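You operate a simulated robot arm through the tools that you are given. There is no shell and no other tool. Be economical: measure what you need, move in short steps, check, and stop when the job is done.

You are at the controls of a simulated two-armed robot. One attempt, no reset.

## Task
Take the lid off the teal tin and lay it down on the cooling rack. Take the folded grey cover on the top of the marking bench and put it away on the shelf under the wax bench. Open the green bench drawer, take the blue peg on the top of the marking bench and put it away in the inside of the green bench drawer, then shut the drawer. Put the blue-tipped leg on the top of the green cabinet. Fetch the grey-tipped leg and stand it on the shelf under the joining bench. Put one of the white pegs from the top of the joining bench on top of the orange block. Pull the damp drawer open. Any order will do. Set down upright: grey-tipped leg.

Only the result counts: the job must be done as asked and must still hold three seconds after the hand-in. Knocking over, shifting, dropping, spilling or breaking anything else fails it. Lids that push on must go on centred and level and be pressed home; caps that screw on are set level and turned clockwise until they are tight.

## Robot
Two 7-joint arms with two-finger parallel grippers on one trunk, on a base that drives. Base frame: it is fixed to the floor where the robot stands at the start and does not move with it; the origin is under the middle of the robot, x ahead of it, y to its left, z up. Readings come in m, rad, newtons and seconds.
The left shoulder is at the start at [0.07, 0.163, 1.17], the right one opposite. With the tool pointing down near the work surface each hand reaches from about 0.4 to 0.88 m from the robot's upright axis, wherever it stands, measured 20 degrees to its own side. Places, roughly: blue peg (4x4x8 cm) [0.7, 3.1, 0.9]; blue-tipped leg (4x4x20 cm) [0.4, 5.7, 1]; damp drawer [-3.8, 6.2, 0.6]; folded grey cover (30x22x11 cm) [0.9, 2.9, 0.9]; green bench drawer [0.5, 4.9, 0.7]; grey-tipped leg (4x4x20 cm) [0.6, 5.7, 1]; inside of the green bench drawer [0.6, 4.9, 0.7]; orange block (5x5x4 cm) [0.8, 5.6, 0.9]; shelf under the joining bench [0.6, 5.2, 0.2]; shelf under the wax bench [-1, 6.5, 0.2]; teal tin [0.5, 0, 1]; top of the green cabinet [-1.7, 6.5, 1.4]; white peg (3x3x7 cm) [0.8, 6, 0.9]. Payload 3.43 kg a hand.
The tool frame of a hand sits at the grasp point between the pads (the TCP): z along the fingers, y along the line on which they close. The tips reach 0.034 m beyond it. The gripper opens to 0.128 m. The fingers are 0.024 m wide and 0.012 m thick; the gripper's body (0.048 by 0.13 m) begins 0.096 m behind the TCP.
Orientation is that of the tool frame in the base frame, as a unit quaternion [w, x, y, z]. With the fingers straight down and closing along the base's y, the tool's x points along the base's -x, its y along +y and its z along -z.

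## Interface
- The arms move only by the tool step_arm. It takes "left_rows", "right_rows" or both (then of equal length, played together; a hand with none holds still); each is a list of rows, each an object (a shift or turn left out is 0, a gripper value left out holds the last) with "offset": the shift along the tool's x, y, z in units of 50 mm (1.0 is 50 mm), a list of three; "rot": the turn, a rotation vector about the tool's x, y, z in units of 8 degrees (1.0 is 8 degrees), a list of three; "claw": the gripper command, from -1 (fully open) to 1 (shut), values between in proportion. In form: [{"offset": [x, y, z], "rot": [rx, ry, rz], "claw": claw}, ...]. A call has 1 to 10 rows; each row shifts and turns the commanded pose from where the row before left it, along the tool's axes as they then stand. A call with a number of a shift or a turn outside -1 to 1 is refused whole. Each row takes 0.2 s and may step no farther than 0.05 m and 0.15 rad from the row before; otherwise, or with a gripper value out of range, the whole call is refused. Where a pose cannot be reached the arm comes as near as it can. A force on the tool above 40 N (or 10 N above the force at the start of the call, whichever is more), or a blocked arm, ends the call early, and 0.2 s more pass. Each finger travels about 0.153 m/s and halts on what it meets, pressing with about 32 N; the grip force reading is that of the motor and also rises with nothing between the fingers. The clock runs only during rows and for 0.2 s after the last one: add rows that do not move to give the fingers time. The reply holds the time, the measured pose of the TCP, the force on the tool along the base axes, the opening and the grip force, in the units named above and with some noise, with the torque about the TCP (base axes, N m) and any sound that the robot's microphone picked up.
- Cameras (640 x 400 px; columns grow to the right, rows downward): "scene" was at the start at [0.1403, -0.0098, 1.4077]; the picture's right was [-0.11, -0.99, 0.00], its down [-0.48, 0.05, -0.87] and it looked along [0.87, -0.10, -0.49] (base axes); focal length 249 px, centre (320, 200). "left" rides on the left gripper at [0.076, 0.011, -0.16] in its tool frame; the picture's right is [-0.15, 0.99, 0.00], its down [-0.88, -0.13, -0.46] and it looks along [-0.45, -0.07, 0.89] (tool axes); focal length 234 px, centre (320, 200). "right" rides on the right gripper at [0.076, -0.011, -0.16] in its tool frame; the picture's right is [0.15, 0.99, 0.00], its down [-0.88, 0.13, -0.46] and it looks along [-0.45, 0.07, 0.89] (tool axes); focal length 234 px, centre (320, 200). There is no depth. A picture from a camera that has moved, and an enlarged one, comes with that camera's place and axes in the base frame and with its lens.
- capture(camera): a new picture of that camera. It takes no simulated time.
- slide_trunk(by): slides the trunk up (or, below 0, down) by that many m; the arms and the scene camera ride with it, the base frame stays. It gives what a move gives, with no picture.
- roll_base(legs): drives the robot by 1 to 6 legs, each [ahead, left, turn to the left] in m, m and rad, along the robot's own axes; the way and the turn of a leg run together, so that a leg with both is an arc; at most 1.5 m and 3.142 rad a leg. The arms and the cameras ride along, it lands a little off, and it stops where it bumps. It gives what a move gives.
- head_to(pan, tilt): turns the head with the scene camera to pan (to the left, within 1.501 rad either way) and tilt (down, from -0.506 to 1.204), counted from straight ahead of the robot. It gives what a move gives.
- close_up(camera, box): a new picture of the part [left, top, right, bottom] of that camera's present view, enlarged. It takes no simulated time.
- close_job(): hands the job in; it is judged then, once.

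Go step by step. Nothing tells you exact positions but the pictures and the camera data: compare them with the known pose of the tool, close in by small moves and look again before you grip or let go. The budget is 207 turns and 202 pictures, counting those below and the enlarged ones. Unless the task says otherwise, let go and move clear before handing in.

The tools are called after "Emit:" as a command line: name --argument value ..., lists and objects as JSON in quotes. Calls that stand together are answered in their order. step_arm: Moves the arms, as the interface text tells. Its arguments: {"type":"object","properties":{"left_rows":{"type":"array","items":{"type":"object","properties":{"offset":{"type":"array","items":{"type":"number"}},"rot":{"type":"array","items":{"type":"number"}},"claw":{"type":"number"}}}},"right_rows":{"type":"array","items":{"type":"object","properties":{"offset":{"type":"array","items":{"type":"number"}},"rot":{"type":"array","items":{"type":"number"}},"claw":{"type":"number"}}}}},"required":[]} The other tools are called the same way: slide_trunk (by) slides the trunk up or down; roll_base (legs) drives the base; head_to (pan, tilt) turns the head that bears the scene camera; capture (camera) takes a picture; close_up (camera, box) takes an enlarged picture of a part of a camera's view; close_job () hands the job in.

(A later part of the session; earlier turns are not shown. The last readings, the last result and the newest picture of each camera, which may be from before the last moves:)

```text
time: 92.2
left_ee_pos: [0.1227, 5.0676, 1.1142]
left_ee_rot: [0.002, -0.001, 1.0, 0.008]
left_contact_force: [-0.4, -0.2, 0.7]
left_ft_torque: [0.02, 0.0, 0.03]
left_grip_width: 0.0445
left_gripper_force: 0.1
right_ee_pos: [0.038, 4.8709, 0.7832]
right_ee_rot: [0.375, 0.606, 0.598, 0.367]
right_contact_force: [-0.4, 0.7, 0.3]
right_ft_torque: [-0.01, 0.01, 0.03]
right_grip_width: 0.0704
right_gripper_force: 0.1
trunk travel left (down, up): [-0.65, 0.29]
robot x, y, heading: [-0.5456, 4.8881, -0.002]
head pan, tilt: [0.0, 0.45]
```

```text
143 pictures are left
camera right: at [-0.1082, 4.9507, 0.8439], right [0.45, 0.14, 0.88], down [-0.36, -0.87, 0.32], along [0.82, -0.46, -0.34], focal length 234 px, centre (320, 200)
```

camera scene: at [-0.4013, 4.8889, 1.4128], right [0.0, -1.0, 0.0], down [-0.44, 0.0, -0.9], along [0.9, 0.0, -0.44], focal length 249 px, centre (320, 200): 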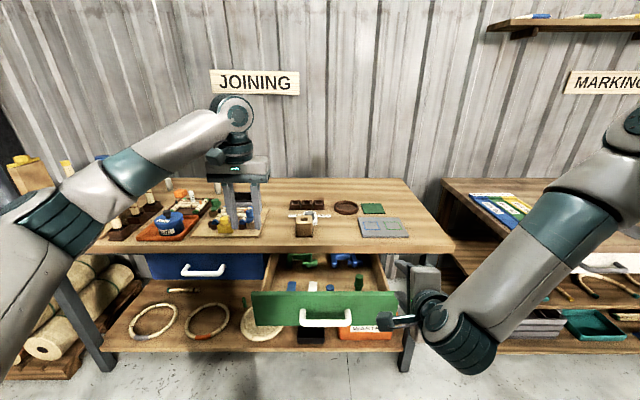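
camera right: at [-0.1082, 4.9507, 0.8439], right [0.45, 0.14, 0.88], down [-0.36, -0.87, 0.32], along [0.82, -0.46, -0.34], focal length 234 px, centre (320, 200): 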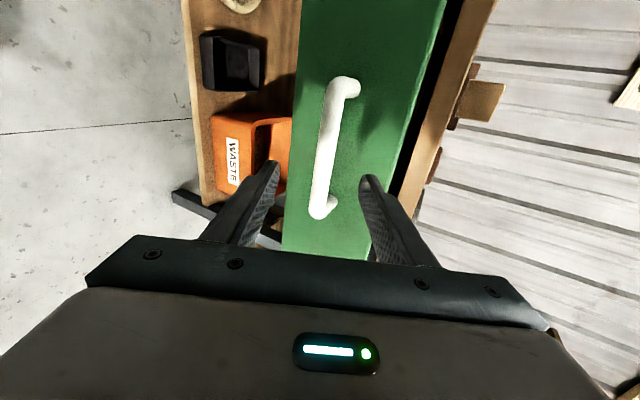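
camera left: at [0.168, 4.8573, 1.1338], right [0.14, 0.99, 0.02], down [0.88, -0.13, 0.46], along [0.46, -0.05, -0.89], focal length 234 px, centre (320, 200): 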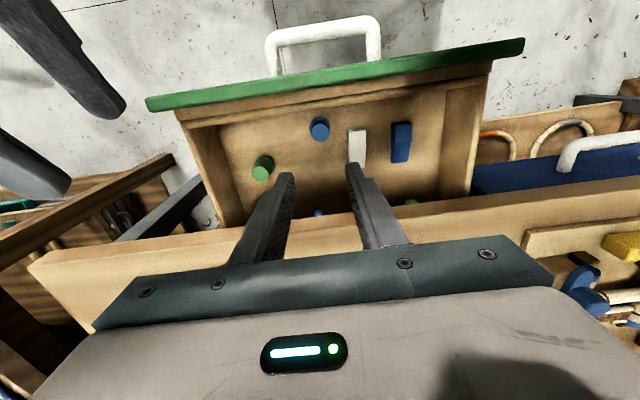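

Aligned with the bar again. Advance, grip, then push in slowly.

Emit:
step_arm --right_rows '[{"offset": [0, 0, 0.7]}, {"offset": [0, 0, 0.7]}, {"claw": 1}, {}, {}]'

Emit:
step_arm --right_rows '[{"offset": [0, 0.1, 0.2]}, {"offset": [0, 0.2, 0.4]}, {"offset": [0, 0.22, 0.45]}, {"offset": [0, 0.22, 0.45]}, {"offset": [0, 0.22, 0.45]}, {"offset": [0, 0.22, 0.45]}, {"offset": [0, 0.22, 0.45]}, {"offset": [0, 0.22, 0.45]}, {}]'

Emit:
capture --camera "scene"

```text
time: 93.4
left_ee_pos: [0.121, 5.0684, 1.1157]
left_ee_rot: [0.004, 0.0, 1.0, 0.008]
left_contact_force: [-0.5, 0.3, 0.6]
left_ft_torque: [0.01, 0.02, -0.03]
left_grip_width: 0.0447
left_gripper_force: 0.1
right_ee_pos: [0.0999, 4.8704, 0.756]
right_ee_rot: [0.377, 0.604, 0.597, 0.37]
right_contact_force: [2.9, 0.2, 23.2]
right_ft_torque: [-0.81, -0.45, -0.14]
right_grip_width: 0.0196
right_gripper_force: 45.2
trunk travel left (down, up): [-0.65, 0.29]
robot x, y, heading: [-0.5444, 4.8884, 0.004]
head pan, tilt: [0.0, 0.45]
```

```text
time: 95.4
left_ee_pos: [0.1197, 5.0699, 1.1165]
left_ee_rot: [0.005, -0.002, 1.0, 0.007]
left_contact_force: [0.4, 1.1, 0.5]
left_ft_torque: [0.0, 0.0, 0.02]
left_grip_width: 0.0449
left_gripper_force: 0.0
right_ee_pos: [0.2826, 4.8707, 0.7572]
right_ee_rot: [0.375, 0.604, 0.599, 0.369]
right_contact_force: [1.8, 13.4, 25.1]
right_ft_torque: [-0.4, -0.39, 0.08]
right_grip_width: 0.0194
right_gripper_force: 44.7
trunk travel left (down, up): [-0.65, 0.29]
robot x, y, heading: [-0.5423, 4.8905, -0.002]
head pan, tilt: [0.0, 0.45]
```

```text
142 pictures are left
camera scene: at [-0.4055, 4.8909, 1.4134], right [0.0, -1.0, 0.0], down [-0.43, 0.0, -0.9], along [0.9, 0.0, -0.43], focal length 249 px, centre (320, 200)
```

scene: 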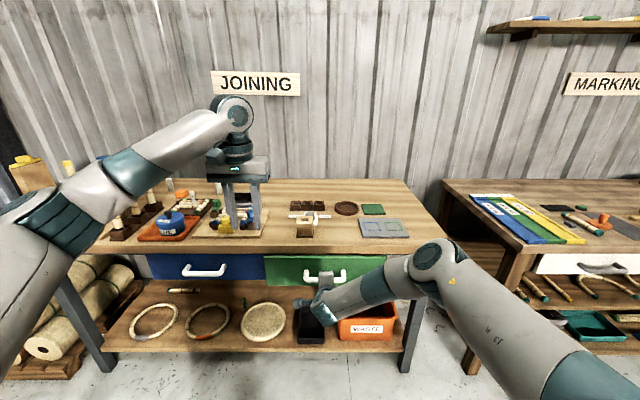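

About 3 cm remain, so I keep pushing until the drawer seats.

Emit:
step_arm --right_rows '[{"offset": [0, 0.13, 0.27]}, {"offset": [0, 0.13, 0.27]}, {"offset": [0, 0.06, 0.12]}]'

Emit:
close_up --camera "scene" --box '[220, 220, 420, 345]'

```text
time: 96.2
left_ee_pos: [0.1202, 5.0676, 1.1162]
left_ee_rot: [0.003, -0.001, 1.0, 0.009]
left_contact_force: [0.0, -0.2, -0.6]
left_ft_torque: [0.03, 0.05, 0.01]
left_grip_width: 0.0445
left_gripper_force: 0.2
right_ee_pos: [0.3144, 4.8686, 0.7566]
right_ee_rot: [0.376, 0.603, 0.599, 0.37]
right_contact_force: [-13.3, 1.7, 12.3]
right_ft_torque: [-0.97, -0.19, -0.78]
right_grip_width: 0.0198
right_gripper_force: 44.9
trunk travel left (down, up): [-0.65, 0.29]
robot x, y, heading: [-0.5396, 4.8875, 0.001]
head pan, tilt: [0.0, 0.45]
stopped in row 3 (right hand): the force on the tool passed its limit at 41 N (the readings are from after the stop); the commanded pose is now the measured one
```

```text
3.20 times, centred on (320, 282) of scene
camera zoom: at [-0.4059, 4.8881, 1.413], right [0.0, -1.0, 0.0], down [-0.43, 0.0, -0.9], along [0.9, 0.0, -0.43], focal length 798 px, centre (320, -64)
```

zoom: 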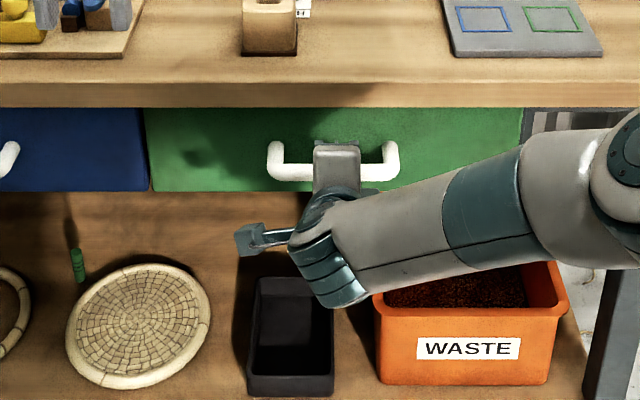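

The drawer is shut. I'll release the bar, back off and restore the right hand to pointing down.

Emit:
step_arm --right_rows '[{"claw": -0.1}, {}, {"offset": [0, 0, -0.6]}, {"offset": [0, 0, -0.8]}, {"offset": [0, 0, -0.8]}, {"offset": [-0.3, 0.5, -0.7]}, {"offset": [-0.3, 0.8, 0]}, {"offset": [-0.3, 0.8, 0]}, {"offset": [-0.3, 0.8, 0]}, {"offset": [-0.3, 0.8, 0]}]'

Emit:
step_arm --right_rows '[{"rot": [1, 0, 0], "offset": [-0.3, 0.8, 0]}, {"rot": [1, 0, 0], "offset": [-0.3, 0.8, 0]}, {"rot": [1, 0, 0]}, {"rot": [1, 0, 0]}, {"rot": [1, 0, 0]}, {"rot": [1, 0, 0]}, {"rot": [1, 0, 0]}, {"rot": [1, 0, 0]}, {"rot": [0, 0, -1]}, {"rot": [0, 0, -1]}]'

Emit:
step_arm --right_rows '[{"rot": [0, 0, -1]}, {"rot": [0, 0, -1]}, {"rot": [0, 0, -1]}, {"rot": [0, 0, -1]}, {"rot": [0, 0, -1]}, {"rot": [0, 0, -1]}, {"rot": [0, 0, -1]}, {"rot": [0, 0, -1]}, {"rot": [0, 0, -1]}, {"rot": [0, 0, -0.25]}]'

Emit:
capture --camera "scene"

```text
time: 98.4
left_ee_pos: [0.1224, 5.0685, 1.1149]
left_ee_rot: [0.003, -0.001, 1.0, 0.009]
left_contact_force: [-1.0, 0.0, 0.3]
left_ft_torque: [-0.02, 0.01, -0.01]
left_grip_width: 0.0448
left_gripper_force: 0.0
right_ee_pos: [0.271, 4.7953, 0.9841]
right_ee_rot: [0.375, 0.603, 0.6, 0.368]
right_contact_force: [0.5, 0.3, -0.5]
right_ft_torque: [-0.01, 0.02, -0.01]
right_grip_width: 0.0704
right_gripper_force: 0.0
trunk travel left (down, up): [-0.65, 0.29]
robot x, y, heading: [-0.5444, 4.8866, -0.002]
head pan, tilt: [0.0, 0.45]
```

```text
time: 100.6
left_ee_pos: [0.1232, 5.0693, 1.1151]
left_ee_rot: [0.003, 0.0, 1.0, 0.007]
left_contact_force: [-0.3, 0.4, 1.1]
left_ft_torque: [0.0, -0.01, 0.02]
left_grip_width: 0.0449
left_gripper_force: 0.1
right_ee_pos: [0.2757, 4.7539, 1.0495]
right_ee_rot: [-0.002, 0.605, 0.796, -0.006]
right_contact_force: [0.1, -0.9, -1.1]
right_ft_torque: [0.02, 0.02, -0.03]
right_grip_width: 0.0705
right_gripper_force: 0.0
right hand out of reach, approached as far as the arm can: row 8
trunk travel left (down, up): [-0.65, 0.29]
robot x, y, heading: [-0.5406, 4.8889, 0.003]
head pan, tilt: [0.0, 0.45]
```

```text
time: 102.8
left_ee_pos: [0.1239, 5.069, 1.1143]
left_ee_rot: [0.003, -0.001, 1.0, 0.008]
left_contact_force: [-0.2, 0.0, 0.6]
left_ft_torque: [0.01, 0.01, 0.02]
left_grip_width: 0.0445
left_gripper_force: 0.0
right_ee_pos: [0.2751, 4.7529, 1.0493]
right_ee_rot: [-0.006, 0.004, 1.0, -0.002]
right_contact_force: [-0.2, 0.4, 0.5]
right_ft_torque: [0.0, 0.01, 0.0]
right_grip_width: 0.0705
right_gripper_force: 0.0
trunk travel left (down, up): [-0.65, 0.29]
robot x, y, heading: [-0.5436, 4.8864, 0.004]
head pan, tilt: [0.0, 0.45]
```

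```text
140 pictures are left
camera scene: at [-0.4018, 4.889, 1.413], right [0.0, -1.0, 0.0], down [-0.44, 0.0, -0.9], along [0.9, 0.0, -0.44], focal length 249 px, centre (320, 200)
```

scene: 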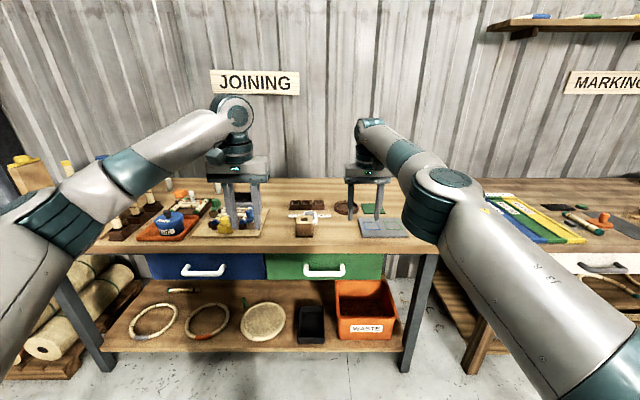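

Drawer job done. Next I'll drive left to face the legs, white pegs and orange block (y≈5.7).

Emit:
roll_base --legs '[[0, 0.8, 0]]'

Emit:
capture --camera "scene"

Emit:
close_up --camera "scene" --box '[200, 150, 440, 300]'

```text
time: 107.0
left_ee_pos: [0.1245, 5.8636, 1.1149]
left_ee_rot: [0.003, 0.001, 1.0, 0.008]
left_contact_force: [0.1, 0.2, 0.4]
left_ft_torque: [0.0, 0.0, 0.0]
left_grip_width: 0.0449
left_gripper_force: 0.0
right_ee_pos: [0.2769, 5.5487, 1.0488]
right_ee_rot: [-0.006, 0.007, 1.0, -0.003]
right_contact_force: [0.0, 0.6, -0.1]
right_ft_torque: [0.03, 0.02, -0.03]
right_grip_width: 0.0707
right_gripper_force: 0.0
trunk travel left (down, up): [-0.65, 0.29]
robot x, y, heading: [-0.5426, 5.6845, -0.008]
head pan, tilt: [0.0, 0.45]
```

```text
139 pictures are left
camera scene: at [-0.4008, 5.686, 1.413], right [0.0, -1.0, 0.0], down [-0.44, 0.0, -0.9], along [0.9, 0.0, -0.44], focal length 249 px, centre (320, 200)
```

scene: 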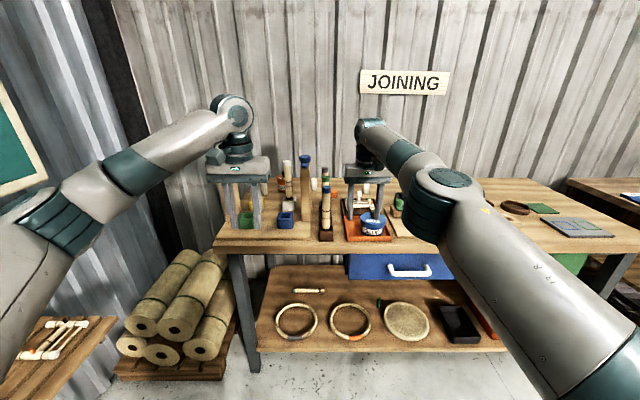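

```text
2.67 times, centred on (320, 225) of scene
camera zoom: at [-0.4008, 5.686, 1.413], right [0.0, -1.0, 0.0], down [-0.44, 0.0, -0.9], along [0.9, 0.0, -0.44], focal length 665 px, centre (320, 133)
```

zoom: 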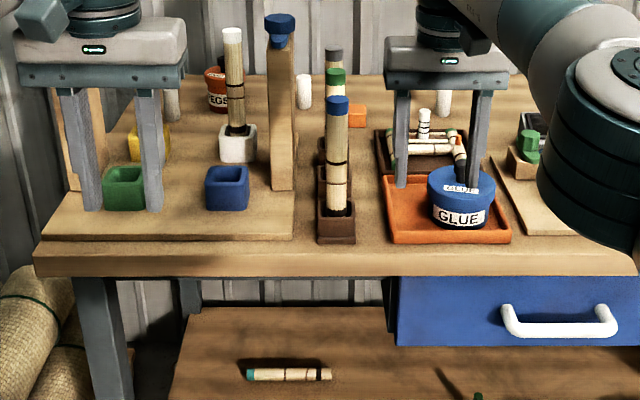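

I can see the cups in a row: blue leg in front, then green, then grey, all at y≈5.68. I'll raise the hands and drive closer to measure them.

Emit:
step_arm --left_rows '[{"offset": [0, 0.5, -0.85]}, {"offset": [0, 0.5, -0.85]}, {"offset": [0, 0.5, -0.85]}, {"offset": [0, 0.5, -0.5], "claw": -0.5}]' --right_rows '[{"offset": [0, -0.4, -0.9]}, {"offset": [0, -0.4, -0.9]}, {"offset": [0, -0.4, -0.9]}, {"offset": [0, -0.4, -0.9]}]'

Emit:
roll_base --legs '[[0.4, -0.06, 0.008]]'

Emit:
capture --camera "scene"

Emit:
capture --camera "left"

Emit:
capture --camera "right"

```text
time: 108.0
left_ee_pos: [0.1213, 5.9588, 1.27]
left_ee_rot: [0.003, 0.002, 1.0, 0.008]
left_contact_force: [-1.0, -0.3, -0.3]
left_ft_torque: [0.0, -0.05, 0.02]
left_grip_width: 0.0962
left_gripper_force: 0.0
right_ee_pos: [0.2395, 5.4678, 1.2082]
right_ee_rot: [-0.004, 0.006, 1.0, -0.002]
right_contact_force: [-0.5, -1.0, 0.3]
right_ft_torque: [0.02, -0.09, 0.02]
right_grip_width: 0.0703
right_gripper_force: 0.1
right hand out of reach, approached as far as the arm can: row 1, 2, 3, 4
trunk travel left (down, up): [-0.65, 0.29]
robot x, y, heading: [-0.542, 5.6878, -0.006]
head pan, tilt: [0.0, 0.45]
```

```text
time: 110.5
left_ee_pos: [0.5204, 5.905, 1.2675]
left_ee_rot: [0.003, -0.002, 1.0, 0.007]
left_contact_force: [0.5, 0.2, 0.4]
left_ft_torque: [0.04, 0.02, 0.06]
left_grip_width: 0.0961
left_gripper_force: 0.1
right_ee_pos: [0.6417, 5.4161, 1.2071]
right_ee_rot: [-0.005, 0.004, 1.0, -0.003]
right_contact_force: [0.3, 0.1, 0.3]
right_ft_torque: [0.01, -0.02, 0.01]
right_grip_width: 0.0702
right_gripper_force: 0.0
trunk travel left (down, up): [-0.65, 0.29]
robot x, y, heading: [-0.1459, 5.6243, 0.002]
head pan, tilt: [0.0, 0.45]
```

```text
137 pictures are left
camera scene: at [-0.0022, 5.6278, 1.4131], right [0.0, -1.0, 0.0], down [-0.44, 0.0, -0.9], along [0.9, 0.0, -0.44], focal length 249 px, centre (320, 200)
```

scene: 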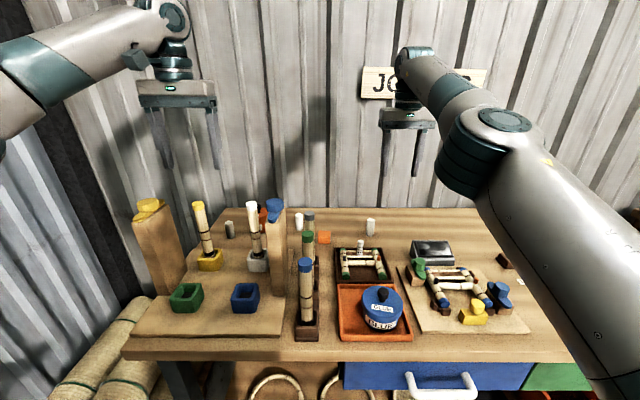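

```text
136 pictures are left
camera left: at [0.4432, 5.9136, 1.4278], right [0.14, 0.99, 0.02], down [0.88, -0.13, 0.46], along [0.46, -0.05, -0.89], focal length 234 px, centre (320, 200)
```

left: 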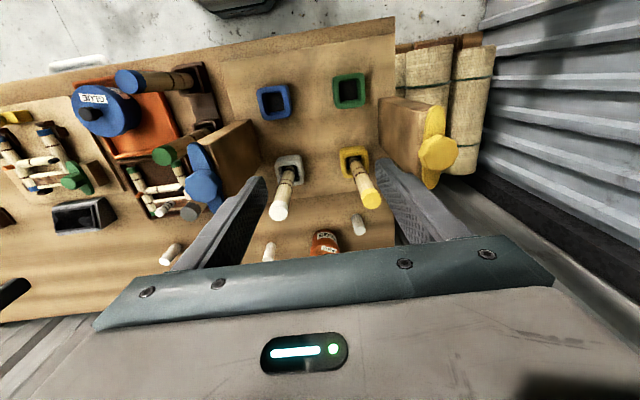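

```text
135 pictures are left
camera right: at [0.5684, 5.4068, 1.366], right [-0.14, 0.99, 0.0], down [0.89, 0.13, 0.45], along [0.44, 0.06, -0.89], focal length 234 px, centre (320, 200)
```

right: 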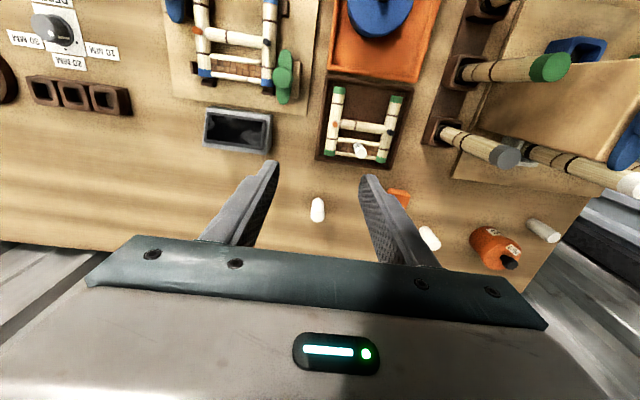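

Emit:
close_up --camera "scene" --box '[220, 200, 400, 312]'

Emit:
close_up --camera "right" --box '[290, 90, 570, 265]'

Emit:
close_up --camera "left" --box '[90, 40, 290, 165]'

```text
3.56 times, centred on (310, 256) of scene
camera zoom: at [-0.0022, 5.6278, 1.4131], right [0.0, -1.0, 0.0], down [-0.44, 0.0, -0.9], along [0.9, 0.0, -0.44], focal length 887 px, centre (356, 1)
```

zoom: 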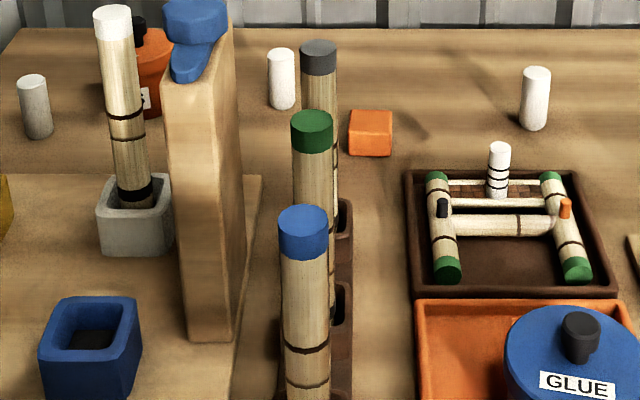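

```text
2.29 times, centred on (430, 178) of right
camera zoom: at [0.5684, 5.4068, 1.366], right [-0.14, 0.99, 0.0], down [0.89, 0.13, 0.45], along [0.44, 0.06, -0.89], focal length 535 px, centre (69, 251)
```

zoom: 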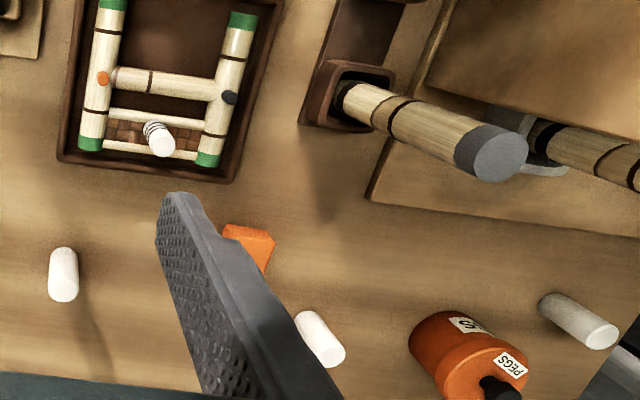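

```text
3.20 times, centred on (190, 102) of left
camera zoom: at [0.4432, 5.9136, 1.4278], right [0.14, 0.99, 0.02], down [0.88, -0.13, 0.46], along [0.46, -0.05, -0.89], focal length 749 px, centre (736, 512)
```

zoom: 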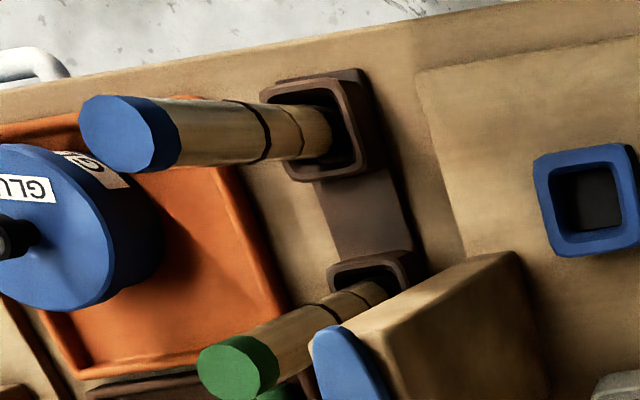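

Triangulated: blue leg top [0.412, 5.660, 1.07], green at x=0.503, grey at x=0.603. The orange block is at about [0.77, 5.61], with an isolated white peg at about [0.82, 5.43]. I'll bring the left hand over the blue leg.

Emit:
step_arm --left_rows '[{"offset": [0.36, -0.817, 0], "claw": -0.1}, {"offset": [0.36, -0.817, 0]}, {"offset": [0.36, -0.817, 0]}, {"offset": [0.36, -0.817, 0]}, {"offset": [0.36, -0.817, 0]}, {"offset": [0.36, -0.817, 0]}, {"offset": [0, 0, 0.8]}, {"offset": [0, 0, 0.7]}, {}]'

Emit:
capture --camera "left"

Emit:
close_up --camera "scene" --box '[220, 180, 400, 292]'

```text
time: 112.5
left_ee_pos: [0.4148, 5.6609, 1.1882]
left_ee_rot: [0.004, -0.002, 1.0, 0.009]
left_contact_force: [-0.5, 0.5, 0.1]
left_ft_torque: [0.01, -0.01, 0.01]
left_grip_width: 0.0703
left_gripper_force: 0.0
right_ee_pos: [0.6419, 5.4141, 1.2064]
right_ee_rot: [-0.004, 0.005, 1.0, -0.002]
right_contact_force: [0.6, 0.3, 0.1]
right_ft_torque: [-0.04, -0.04, -0.01]
right_grip_width: 0.0702
right_gripper_force: 0.1
trunk travel left (down, up): [-0.65, 0.29]
robot x, y, heading: [-0.1442, 5.6244, 0.002]
head pan, tilt: [0.0, 0.45]
```

```text
131 pictures are left
camera left: at [0.337, 5.6693, 1.3472], right [0.14, 0.99, 0.02], down [0.88, -0.13, 0.46], along [0.46, -0.05, -0.89], focal length 234 px, centre (320, 200)
```

left: 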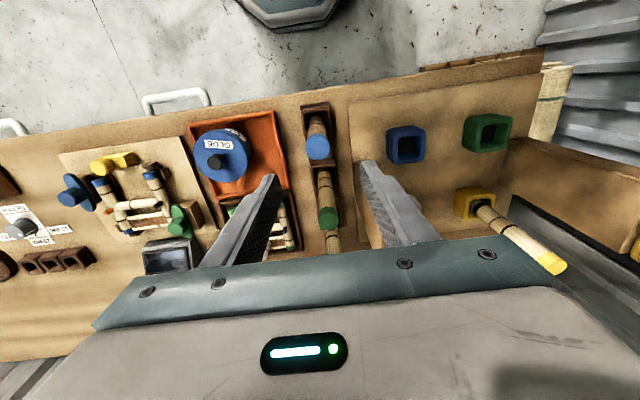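

```text
3.56 times, centred on (310, 236) of scene
camera zoom: at [-0.0027, 5.627, 1.4131], right [0.0, -1.0, 0.0], down [-0.43, 0.0, -0.9], along [0.9, 0.0, -0.43], focal length 887 px, centre (356, 72)
```

zoom: 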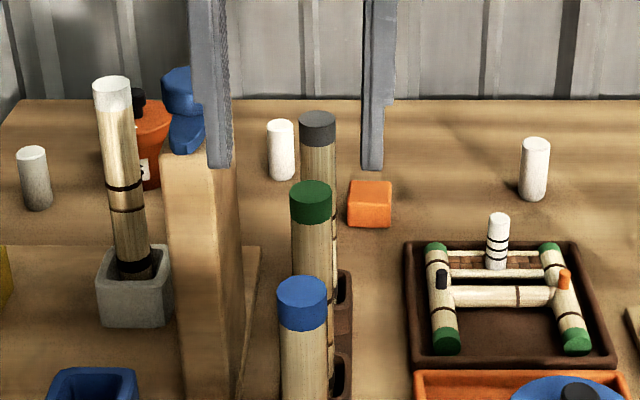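

Emit:
step_arm --left_rows '[{"offset": [0.08, 0, 0.8]}, {"offset": [0, 0, 0.8]}, {"offset": [0, 0, 0.8]}, {"offset": [0, 0, 0.55]}, {"claw": 1}, {}, {}]'

Emit:
step_arm --left_rows '[{"offset": [0, 0, -0.3]}, {"offset": [0, 0, -0.5]}, {"offset": [0, 0, -0.8]}, {}]'

Emit:
capture --camera "scene"

```text
time: 114.2
left_ee_pos: [0.4107, 5.6627, 1.0393]
left_ee_rot: [0.003, -0.002, 1.0, 0.007]
left_contact_force: [-0.3, -8.1, -2.8]
left_ft_torque: [-1.43, -0.15, -0.01]
left_grip_width: 0.0303
left_gripper_force: 31.9
right_ee_pos: [0.6413, 5.4142, 1.2055]
right_ee_rot: [-0.006, 0.004, 1.0, -0.002]
right_contact_force: [0.4, -0.7, -0.3]
right_ft_torque: [0.03, 0.0, -0.01]
right_grip_width: 0.0703
right_gripper_force: 0.1
trunk travel left (down, up): [-0.65, 0.29]
robot x, y, heading: [-0.1416, 5.6256, 0.003]
head pan, tilt: [0.0, 0.45]
```

```text
time: 115.2
left_ee_pos: [0.4112, 5.662, 1.1184]
left_ee_rot: [0.003, -0.003, 1.0, 0.008]
left_contact_force: [0.6, -0.3, -0.4]
left_ft_torque: [-0.04, 0.01, 0.01]
left_grip_width: 0.0299
left_gripper_force: 32.1
right_ee_pos: [0.643, 5.4144, 1.2066]
right_ee_rot: [-0.006, 0.003, 1.0, -0.003]
right_contact_force: [1.3, -0.7, 0.5]
right_ft_torque: [0.01, 0.01, 0.0]
right_grip_width: 0.0703
right_gripper_force: 0.1
trunk travel left (down, up): [-0.65, 0.29]
robot x, y, heading: [-0.1412, 5.6243, 0.0]
head pan, tilt: [0.0, 0.45]
```

```text
129 pictures are left
camera scene: at [-0.0012, 5.628, 1.4129], right [0.0, -1.0, 0.0], down [-0.44, 0.0, -0.9], along [0.9, 0.0, -0.44], focal length 249 px, centre (320, 200)
```

scene: 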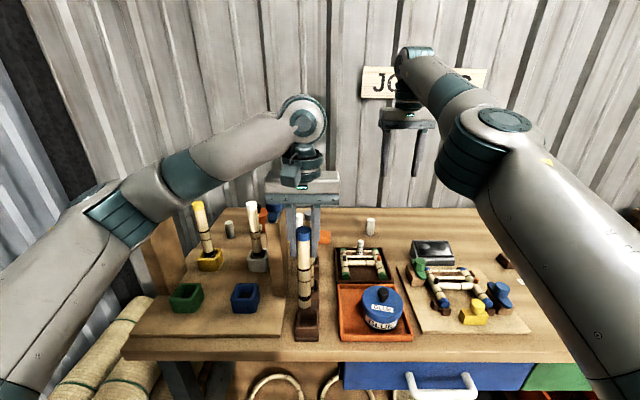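

The blue leg is coming out cleanly. I'll lift it clear and carry it aside, while tilting the right hand (yaw 24°, pitch 40°) for the grey leg.

Emit:
step_arm --left_rows '[{"offset": [0, 0, -0.9]}, {"offset": [0, 0, -0.9]}, {"offset": [0, 0, -0.9]}, {"offset": [0, 0, -0.9]}, {"offset": [0.3, 0.8, 0]}, {"offset": [0.3, 0.8, 0]}, {"offset": [0.3, 0.8, 0]}, {"offset": [0.3, 0.8, 0]}, {"offset": [0, 0.8, 0]}, {"offset": [0, 0.8, 0]}]' --right_rows '[{"rot": [0, 0, -1]}, {"rot": [0, 0, -1]}, {"rot": [0, 0, -1]}, {"rot": [0, -1, 0]}, {"rot": [0, -1, 0]}, {"rot": [0, -1, 0]}, {"rot": [0, -1, 0]}, {"rot": [0, -1, 0]}, {}, {}]'

Emit:
capture --camera "scene"

Emit:
capture --camera "right"

```text
time: 117.3
left_ee_pos: [0.3482, 5.9029, 1.3052]
left_ee_rot: [0.002, -0.001, 1.0, 0.007]
left_contact_force: [0.5, 0.2, -1.1]
left_ft_torque: [0.0, -0.03, -0.01]
left_grip_width: 0.03
left_gripper_force: 31.8
right_ee_pos: [0.5978, 5.3947, 1.1941]
right_ee_rot: [0.331, -0.193, 0.921, 0.069]
right_contact_force: [1.0, 1.2, 0.3]
right_ft_torque: [0.0, 0.0, 0.01]
right_grip_width: 0.0703
right_gripper_force: 0.1
right hand out of reach, approached as far as the arm can: row 1, 2, 3
trunk travel left (down, up): [-0.65, 0.29]
robot x, y, heading: [-0.146, 5.6274, 0.002]
head pan, tilt: [0.0, 0.45]
```

```text
128 pictures are left
camera scene: at [-0.0027, 5.6294, 1.4131], right [0.0, -1.0, 0.0], down [-0.43, 0.0, -0.9], along [0.9, 0.0, -0.43], focal length 249 px, centre (320, 200)
```

scene: 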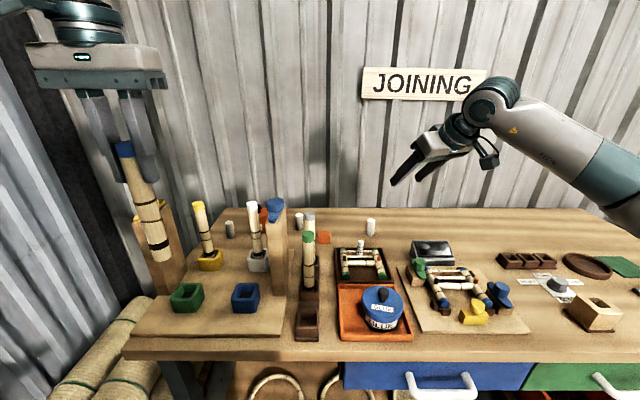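

```text
127 pictures are left
camera right: at [0.4568, 5.3236, 1.2687], right [-0.5, 0.86, -0.09], down [0.31, 0.28, 0.91], along [0.81, 0.43, -0.4], focal length 234 px, centre (320, 200)
```

right: 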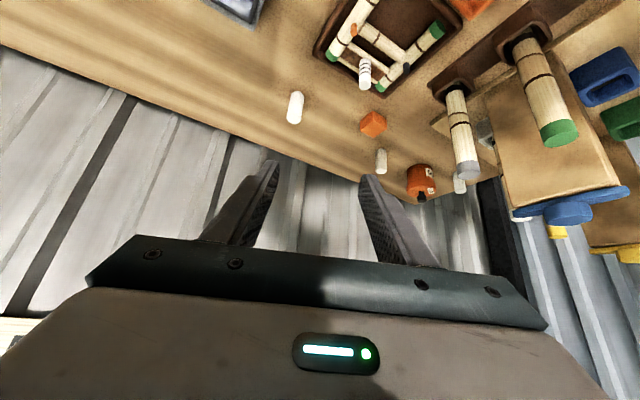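

Emit:
step_arm --right_rows '[{"offset": [-0.21, 0.793, 0.32]}, {"offset": [-0.21, 0.793, 0.32]}, {"offset": [-0.21, 0.793, 0.32]}, {"offset": [-0.21, 0.793, 0.32]}, {"offset": [-0.21, 0.793, 0.32]}, {"offset": [-0.21, 0.793, 0.32]}, {}]'

Emit:
capture --camera "right"

Emit:
close_up --camera "scene" --box '[220, 160, 400, 272]'

```text
time: 119.0
left_ee_pos: [0.3484, 5.9007, 1.3077]
left_ee_rot: [0.002, -0.003, 1.0, 0.009]
left_contact_force: [-0.7, -0.8, -0.5]
left_ft_torque: [0.11, 0.03, -0.01]
left_grip_width: 0.03
left_gripper_force: 31.9
right_ee_pos: [0.6075, 5.6554, 1.1587]
right_ee_rot: [0.33, -0.192, 0.922, 0.069]
right_contact_force: [0.4, -0.1, 1.0]
right_ft_torque: [-0.03, -0.01, -0.02]
right_grip_width: 0.0706
right_gripper_force: 0.0
trunk travel left (down, up): [-0.65, 0.29]
robot x, y, heading: [-0.1432, 5.6273, 0.006]
head pan, tilt: [0.0, 0.45]
```

```text
126 pictures are left
camera right: at [0.4654, 5.5827, 1.2335], right [-0.5, 0.86, -0.09], down [0.31, 0.28, 0.91], along [0.81, 0.43, -0.4], focal length 234 px, centre (320, 200)
```

right: 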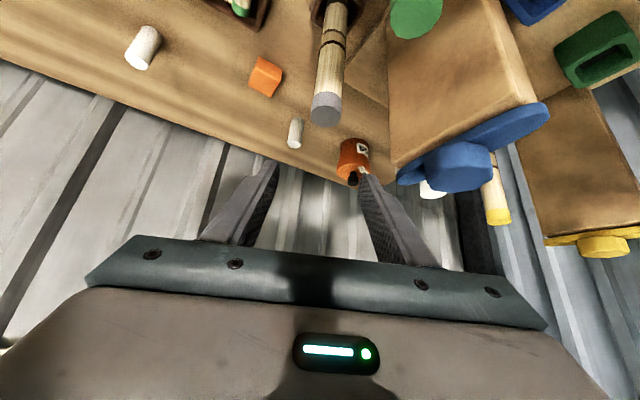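

```text
3.56 times, centred on (310, 216) of scene
camera zoom: at [-0.0018, 5.6267, 1.413], right [0.0, -1.0, 0.0], down [-0.44, 0.0, -0.9], along [0.9, 0.0, -0.44], focal length 887 px, centre (356, 143)
```

zoom: 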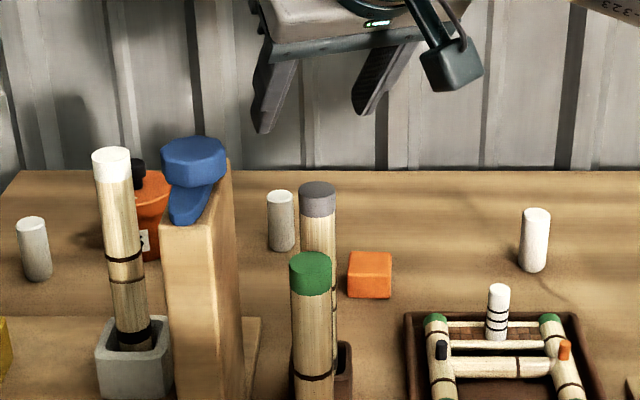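

Alignment over the grey leg is good. I'll descend vertically and grip it near the top.

Emit:
step_arm --right_rows '[{"offset": [0.475, 0.02, 0.576]}, {"offset": [0.475, 0.02, 0.576]}, {"offset": [0.45, 0, 0.55]}, {}]'

Emit:
close_up --camera "scene" --box '[220, 160, 400, 272]'

Emit:
capture --camera "right"

```text
time: 120.0
left_ee_pos: [0.348, 5.9006, 1.3065]
left_ee_rot: [0.003, -0.003, 1.0, 0.008]
left_contact_force: [-0.1, 0.9, -0.5]
left_ft_torque: [0.1, -0.03, 0.03]
left_grip_width: 0.03
left_gripper_force: 32.2
right_ee_pos: [0.6043, 5.6579, 1.047]
right_ee_rot: [0.331, -0.193, 0.921, 0.069]
right_contact_force: [-0.1, 0.6, -0.4]
right_ft_torque: [0.02, 0.01, 0.01]
right_grip_width: 0.0703
right_gripper_force: 0.0
trunk travel left (down, up): [-0.65, 0.29]
robot x, y, heading: [-0.1404, 5.6283, 0.003]
head pan, tilt: [0.0, 0.45]
```

```text
3.56 times, centred on (310, 216) of scene
camera zoom: at [-0.002, 5.6279, 1.413], right [0.0, -1.0, 0.0], down [-0.44, 0.0, -0.9], along [0.9, 0.0, -0.44], focal length 887 px, centre (356, 143)
```

zoom: 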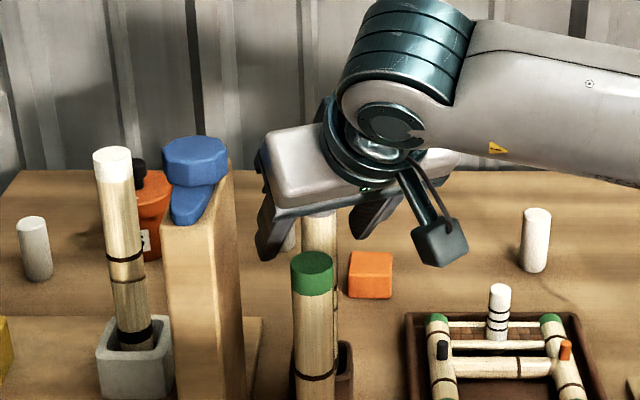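

```text
123 pictures are left
camera right: at [0.4643, 5.586, 1.1212], right [-0.5, 0.86, -0.09], down [0.31, 0.28, 0.91], along [0.81, 0.43, -0.4], focal length 234 px, centre (320, 200)
```

right: 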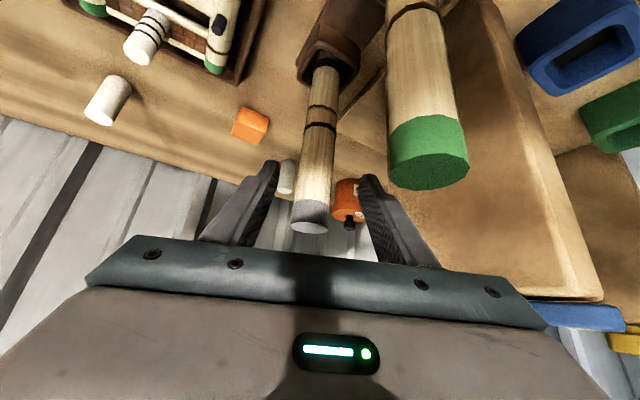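

The grey leg is between the fingers. Closing and lifting it straight up.

Emit:
step_arm --right_rows '[{"claw": 1}, {}, {}, {"offset": [-0.25, 0, -0.31]}, {"offset": [-0.5, 0, -0.62]}, {}]'

Emit:
capture --camera "scene"

Emit:
capture --camera "right"

```text
time: 121.3
left_ee_pos: [0.3498, 5.9006, 1.3061]
left_ee_rot: [0.001, -0.003, 1.0, 0.007]
left_contact_force: [0.4, -0.4, -0.8]
left_ft_torque: [0.07, 0.01, 0.03]
left_grip_width: 0.03
left_gripper_force: 31.8
right_ee_pos: [0.6041, 5.6595, 1.1075]
right_ee_rot: [0.329, -0.193, 0.922, 0.069]
right_contact_force: [0.3, -0.7, -0.5]
right_ft_torque: [-0.02, 0.01, 0.02]
right_grip_width: 0.0294
right_gripper_force: 31.6
trunk travel left (down, up): [-0.65, 0.29]
robot x, y, heading: [-0.1443, 5.6287, 0.006]
head pan, tilt: [0.0, 0.45]
```

```text
122 pictures are left
camera scene: at [-0.0008, 5.6275, 1.4128], right [0.0, -1.0, 0.0], down [-0.44, 0.0, -0.9], along [0.9, 0.0, -0.44], focal length 249 px, centre (320, 200)
```

scene: 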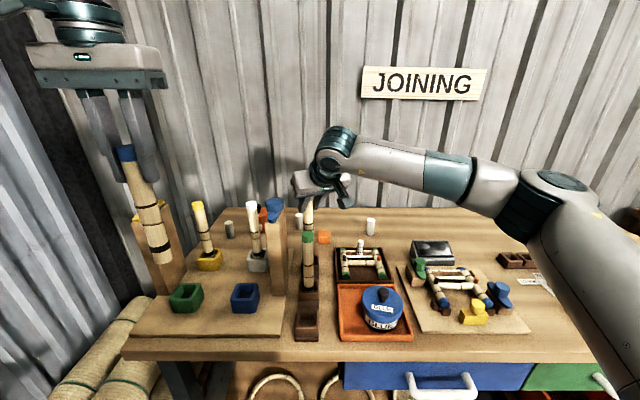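

```text
121 pictures are left
camera right: at [0.4641, 5.5852, 1.182], right [-0.5, 0.86, -0.09], down [0.31, 0.28, 0.91], along [0.81, 0.43, -0.4], focal length 234 px, centre (320, 200)
```

right: 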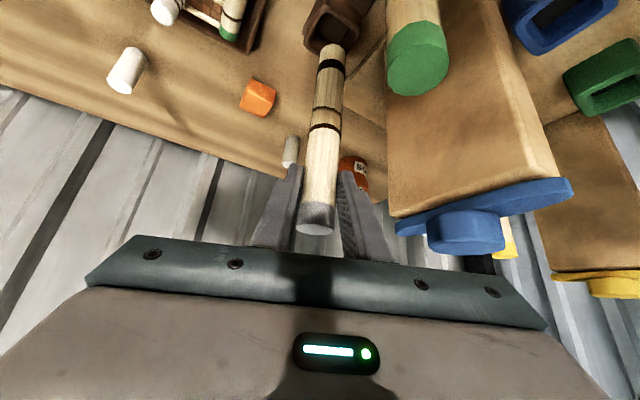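

Emit:
step_arm --right_rows '[{"offset": [-0.5, 0, -0.62]}, {"offset": [-0.5, 0, -0.62]}, {"offset": [-0.5, 0, -0.62]}, {"offset": [-0.5, 0, -0.62]}, {"offset": [0.25, -0.73, -0.2]}, {"offset": [0.25, -0.73, -0.2]}, {"offset": [0.25, -0.73, -0.2]}, {"offset": [0.25, -0.73, -0.2]}, {"offset": [0.25, -0.73, -0.2]}, {}]'

Emit:
roll_base --legs '[[-0.6, 0, 0]]'

Emit:
head_to --pan -0.2 --tilt 0.6

Emit:
capture --camera "scene"

```text
time: 123.5
left_ee_pos: [0.3492, 5.9023, 1.3058]
left_ee_rot: [0.002, -0.003, 1.0, 0.008]
left_contact_force: [0.2, 0.4, -0.9]
left_ft_torque: [0.02, 0.01, -0.02]
left_grip_width: 0.0298
left_gripper_force: 31.8
right_ee_pos: [0.6016, 5.4604, 1.2686]
right_ee_rot: [0.329, -0.192, 0.922, 0.068]
right_contact_force: [0.5, 0.0, 0.0]
right_ft_torque: [-0.03, 0.03, 0.0]
right_grip_width: 0.0297
right_gripper_force: 32.1
trunk travel left (down, up): [-0.65, 0.29]
robot x, y, heading: [-0.1452, 5.6286, 0.003]
head pan, tilt: [0.0, 0.45]
```

```text
time: 126.9
left_ee_pos: [-0.2513, 5.9006, 1.3043]
left_ee_rot: [0.003, -0.01, 1.0, 0.008]
left_contact_force: [-0.3, -0.4, 0.1]
left_ft_torque: [-0.04, -0.01, -0.01]
left_grip_width: 0.0297
left_gripper_force: 31.7
right_ee_pos: [0.0078, 5.4636, 1.2684]
right_ee_rot: [0.329, -0.2, 0.92, 0.072]
right_contact_force: [-0.4, 0.8, -2.0]
right_ft_torque: [0.03, 0.02, 0.0]
right_grip_width: 0.0294
right_gripper_force: 32.9
trunk travel left (down, up): [-0.65, 0.29]
robot x, y, heading: [-0.7416, 5.619, 0.017]
head pan, tilt: [0.0, 0.45]
```

```text
time: 127.7
left_ee_pos: [-0.2515, 5.9019, 1.3056]
left_ee_rot: [0.002, -0.009, 1.0, 0.008]
left_contact_force: [0.0, 0.7, -0.6]
left_ft_torque: [-0.01, -0.02, -0.04]
left_grip_width: 0.0299
left_gripper_force: 31.8
right_ee_pos: [0.0077, 5.4635, 1.2678]
right_ee_rot: [0.329, -0.199, 0.92, 0.071]
right_contact_force: [0.6, -0.3, -0.3]
right_ft_torque: [0.0, 0.0, -0.03]
right_grip_width: 0.0291
right_gripper_force: 31.6
trunk travel left (down, up): [-0.65, 0.29]
robot x, y, heading: [-0.7425, 5.6206, 0.018]
head pan, tilt: [-0.201, 0.6]
```

```text
120 pictures are left
camera scene: at [-0.6039, 5.6054, 1.3995], right [-0.18, -0.98, 0.0], down [-0.56, 0.1, -0.83], along [0.81, -0.15, -0.56], focal length 249 px, centre (320, 200)
```

scene: 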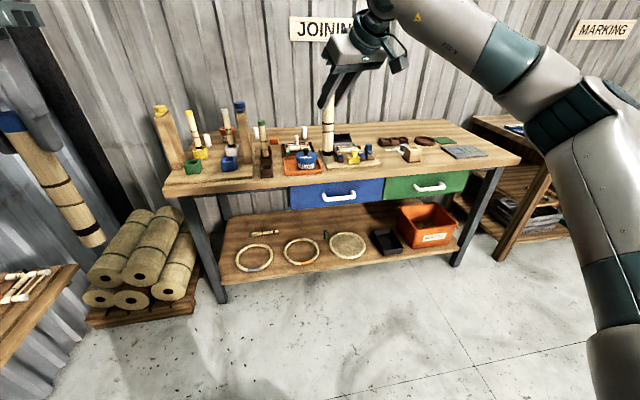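

Emit:
close_up --camera "scene" --box '[205, 195, 405, 320]'

Emit:
close_up --camera "scene" --box '[290, 40, 410, 160]'

```text
3.20 times, centred on (305, 258) of scene
camera zoom: at [-0.6039, 5.6054, 1.3995], right [-0.18, -0.98, 0.0], down [-0.56, 0.1, -0.83], along [0.81, -0.15, -0.56], focal length 798 px, centre (368, 16)
```

zoom: 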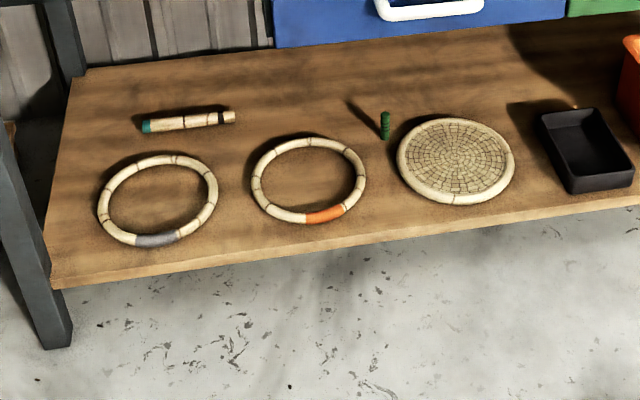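

```text
3.33 times, centred on (350, 100) of scene
camera zoom: at [-0.6039, 5.6054, 1.3995], right [-0.18, -0.98, 0.0], down [-0.56, 0.1, -0.83], along [0.81, -0.15, -0.56], focal length 832 px, centre (220, 533)
```

zoom: 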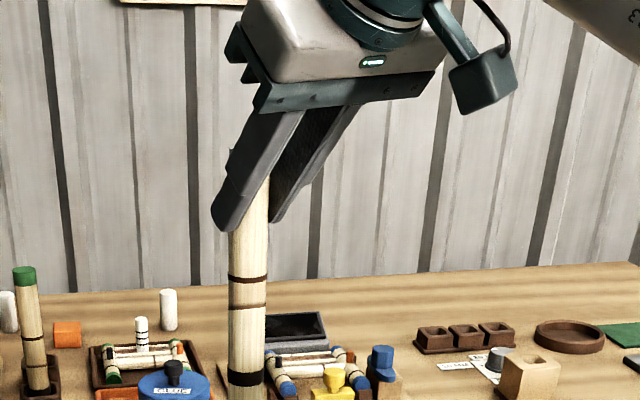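

The grey leg hangs upright in the hand. On the shelf there is a free patch between the two hoops near the front, around [0.46, 5.67]. I'll lower the trunk here, away from the bench.

Emit:
slide_trunk --by -0.6

Emit:
step_arm --right_rows '[{"offset": [-0.2, 0.73, 0.2]}, {"offset": [-0.2, 0.73, 0.2]}, {"offset": [-0.2, 0.73, 0.2]}, {"offset": [0.5, 0.3, 0.7]}, {"offset": [0.5, 0, 0.62]}, {"offset": [0.5, 0, 0.62]}, {"offset": [0.5, 0, 0.62]}, {}]'

Emit:
capture --camera "scene"

```text
refused: -0.6 is not a number from -0.4 to 0.4
```

```text
time: 129.5
left_ee_pos: [-0.2519, 5.9019, 1.3052]
left_ee_rot: [0.002, -0.01, 1.0, 0.009]
left_contact_force: [-0.2, -0.3, -1.5]
left_ft_torque: [0.02, -0.02, 0.01]
left_grip_width: 0.0296
left_gripper_force: 32.2
right_ee_pos: [-0.0049, 5.5966, 1.1017]
right_ee_rot: [0.33, -0.199, 0.92, 0.071]
right_contact_force: [0.0, -0.4, -0.6]
right_ft_torque: [-0.03, 0.03, -0.02]
right_grip_width: 0.0292
right_gripper_force: 31.7
trunk travel left (down, up): [-0.65, 0.29]
robot x, y, heading: [-0.7386, 5.6204, 0.019]
head pan, tilt: [-0.201, 0.6]
```

```text
117 pictures are left
camera scene: at [-0.6042, 5.6056, 1.3995], right [-0.18, -0.98, 0.0], down [-0.56, 0.1, -0.83], along [0.81, -0.15, -0.56], focal length 249 px, centre (320, 200)
```

scene: 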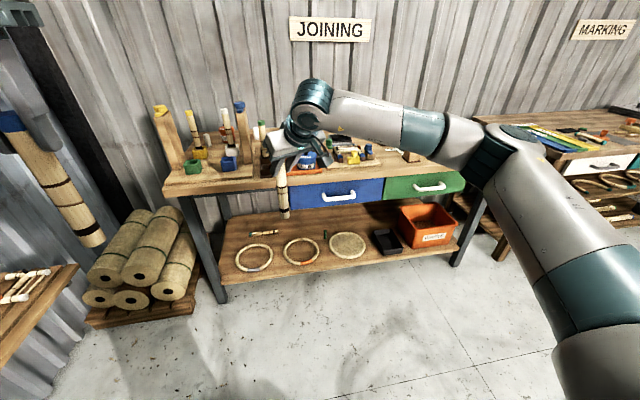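

Emit:
slide_trunk --by -0.4

Emit:
slide_trunk --by -0.2

Emit:
roll_base --legs '[[0.25, 0.06, -0.018]]'

Emit:
head_to --pan 0 --tilt 0.6

Emit:
capture --camera "scene"

Emit:
capture --camera "right"

```text
time: 133.3
left_ee_pos: [-0.2521, 5.9018, 0.9058]
left_ee_rot: [0.002, -0.01, 1.0, 0.008]
left_contact_force: [0.4, -0.3, 0.6]
left_ft_torque: [0.05, -0.01, 0.01]
left_grip_width: 0.0295
left_gripper_force: 32.0
right_ee_pos: [-0.0055, 5.5945, 0.7021]
right_ee_rot: [0.329, -0.199, 0.92, 0.072]
right_contact_force: [-0.6, 0.4, -1.9]
right_ft_torque: [-0.04, 0.02, -0.02]
right_grip_width: 0.0293
right_gripper_force: 32.2
trunk travel left (down, up): [-0.25, 0.69]
robot x, y, heading: [-0.7407, 5.6227, 0.016]
head pan, tilt: [-0.201, 0.6]
```

```text
time: 135.5
left_ee_pos: [-0.2529, 5.9012, 0.7061]
left_ee_rot: [0.003, -0.009, 1.0, 0.008]
left_contact_force: [0.2, 0.4, -1.0]
left_ft_torque: [0.07, -0.04, 0.03]
left_grip_width: 0.0296
left_gripper_force: 31.5
right_ee_pos: [-0.0045, 5.5945, 0.5026]
right_ee_rot: [0.33, -0.2, 0.92, 0.072]
right_contact_force: [0.4, 0.2, -0.6]
right_ft_torque: [-0.07, 0.0, -0.03]
right_grip_width: 0.0292
right_gripper_force: 31.9
trunk travel left (down, up): [-0.05, 0.89]
robot x, y, heading: [-0.7398, 5.6205, 0.019]
head pan, tilt: [-0.201, 0.6]
```

```text
time: 137.3
left_ee_pos: [0.0032, 5.9542, 0.7058]
left_ee_rot: [0.002, 0.0, 1.0, 0.008]
left_contact_force: [-0.4, 0.2, -1.2]
left_ft_torque: [0.0, 0.02, -0.04]
left_grip_width: 0.0294
left_gripper_force: 32.3
right_ee_pos: [0.2452, 5.6426, 0.5022]
right_ee_rot: [0.329, -0.19, 0.923, 0.068]
right_contact_force: [-0.6, 0.1, -1.1]
right_ft_torque: [-0.03, 0.0, 0.0]
right_grip_width: 0.0295
right_gripper_force: 31.9
trunk travel left (down, up): [-0.05, 0.89]
robot x, y, heading: [-0.4895, 5.6839, -0.005]
head pan, tilt: [-0.201, 0.6]
```

```text
time: 138.1
left_ee_pos: [0.0038, 5.9537, 0.7045]
left_ee_rot: [0.003, -0.001, 1.0, 0.008]
left_contact_force: [0.4, -0.1, -0.4]
left_ft_torque: [0.0, 0.03, 0.02]
left_grip_width: 0.0297
left_gripper_force: 32.6
right_ee_pos: [0.2455, 5.6421, 0.5023]
right_ee_rot: [0.33, -0.189, 0.922, 0.068]
right_contact_force: [0.1, 0.0, -0.9]
right_ft_torque: [0.02, 0.02, -0.03]
right_grip_width: 0.0293
right_gripper_force: 31.8
trunk travel left (down, up): [-0.05, 0.89]
robot x, y, heading: [-0.4886, 5.6839, 0.002]
head pan, tilt: [0.0, 0.6]
```

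```text
116 pictures are left
camera scene: at [-0.3523, 5.6826, 0.7994], right [0.0, -1.0, 0.0], down [-0.57, 0.0, -0.82], along [0.82, 0.0, -0.57], focal length 249 px, centre (320, 200)
```

scene: 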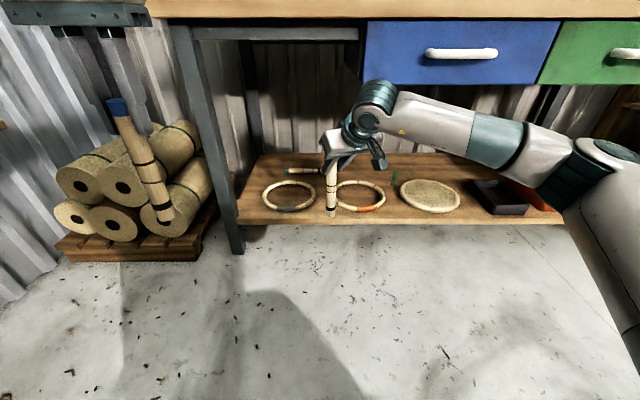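

```text
115 pictures are left
camera right: at [0.1029, 5.5707, 0.5766], right [-0.49, 0.86, -0.09], down [0.31, 0.27, 0.91], along [0.81, 0.42, -0.4], focal length 234 px, centre (320, 200)
```

right: 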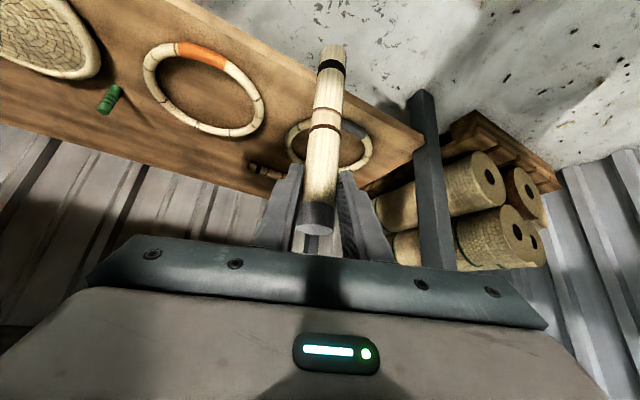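

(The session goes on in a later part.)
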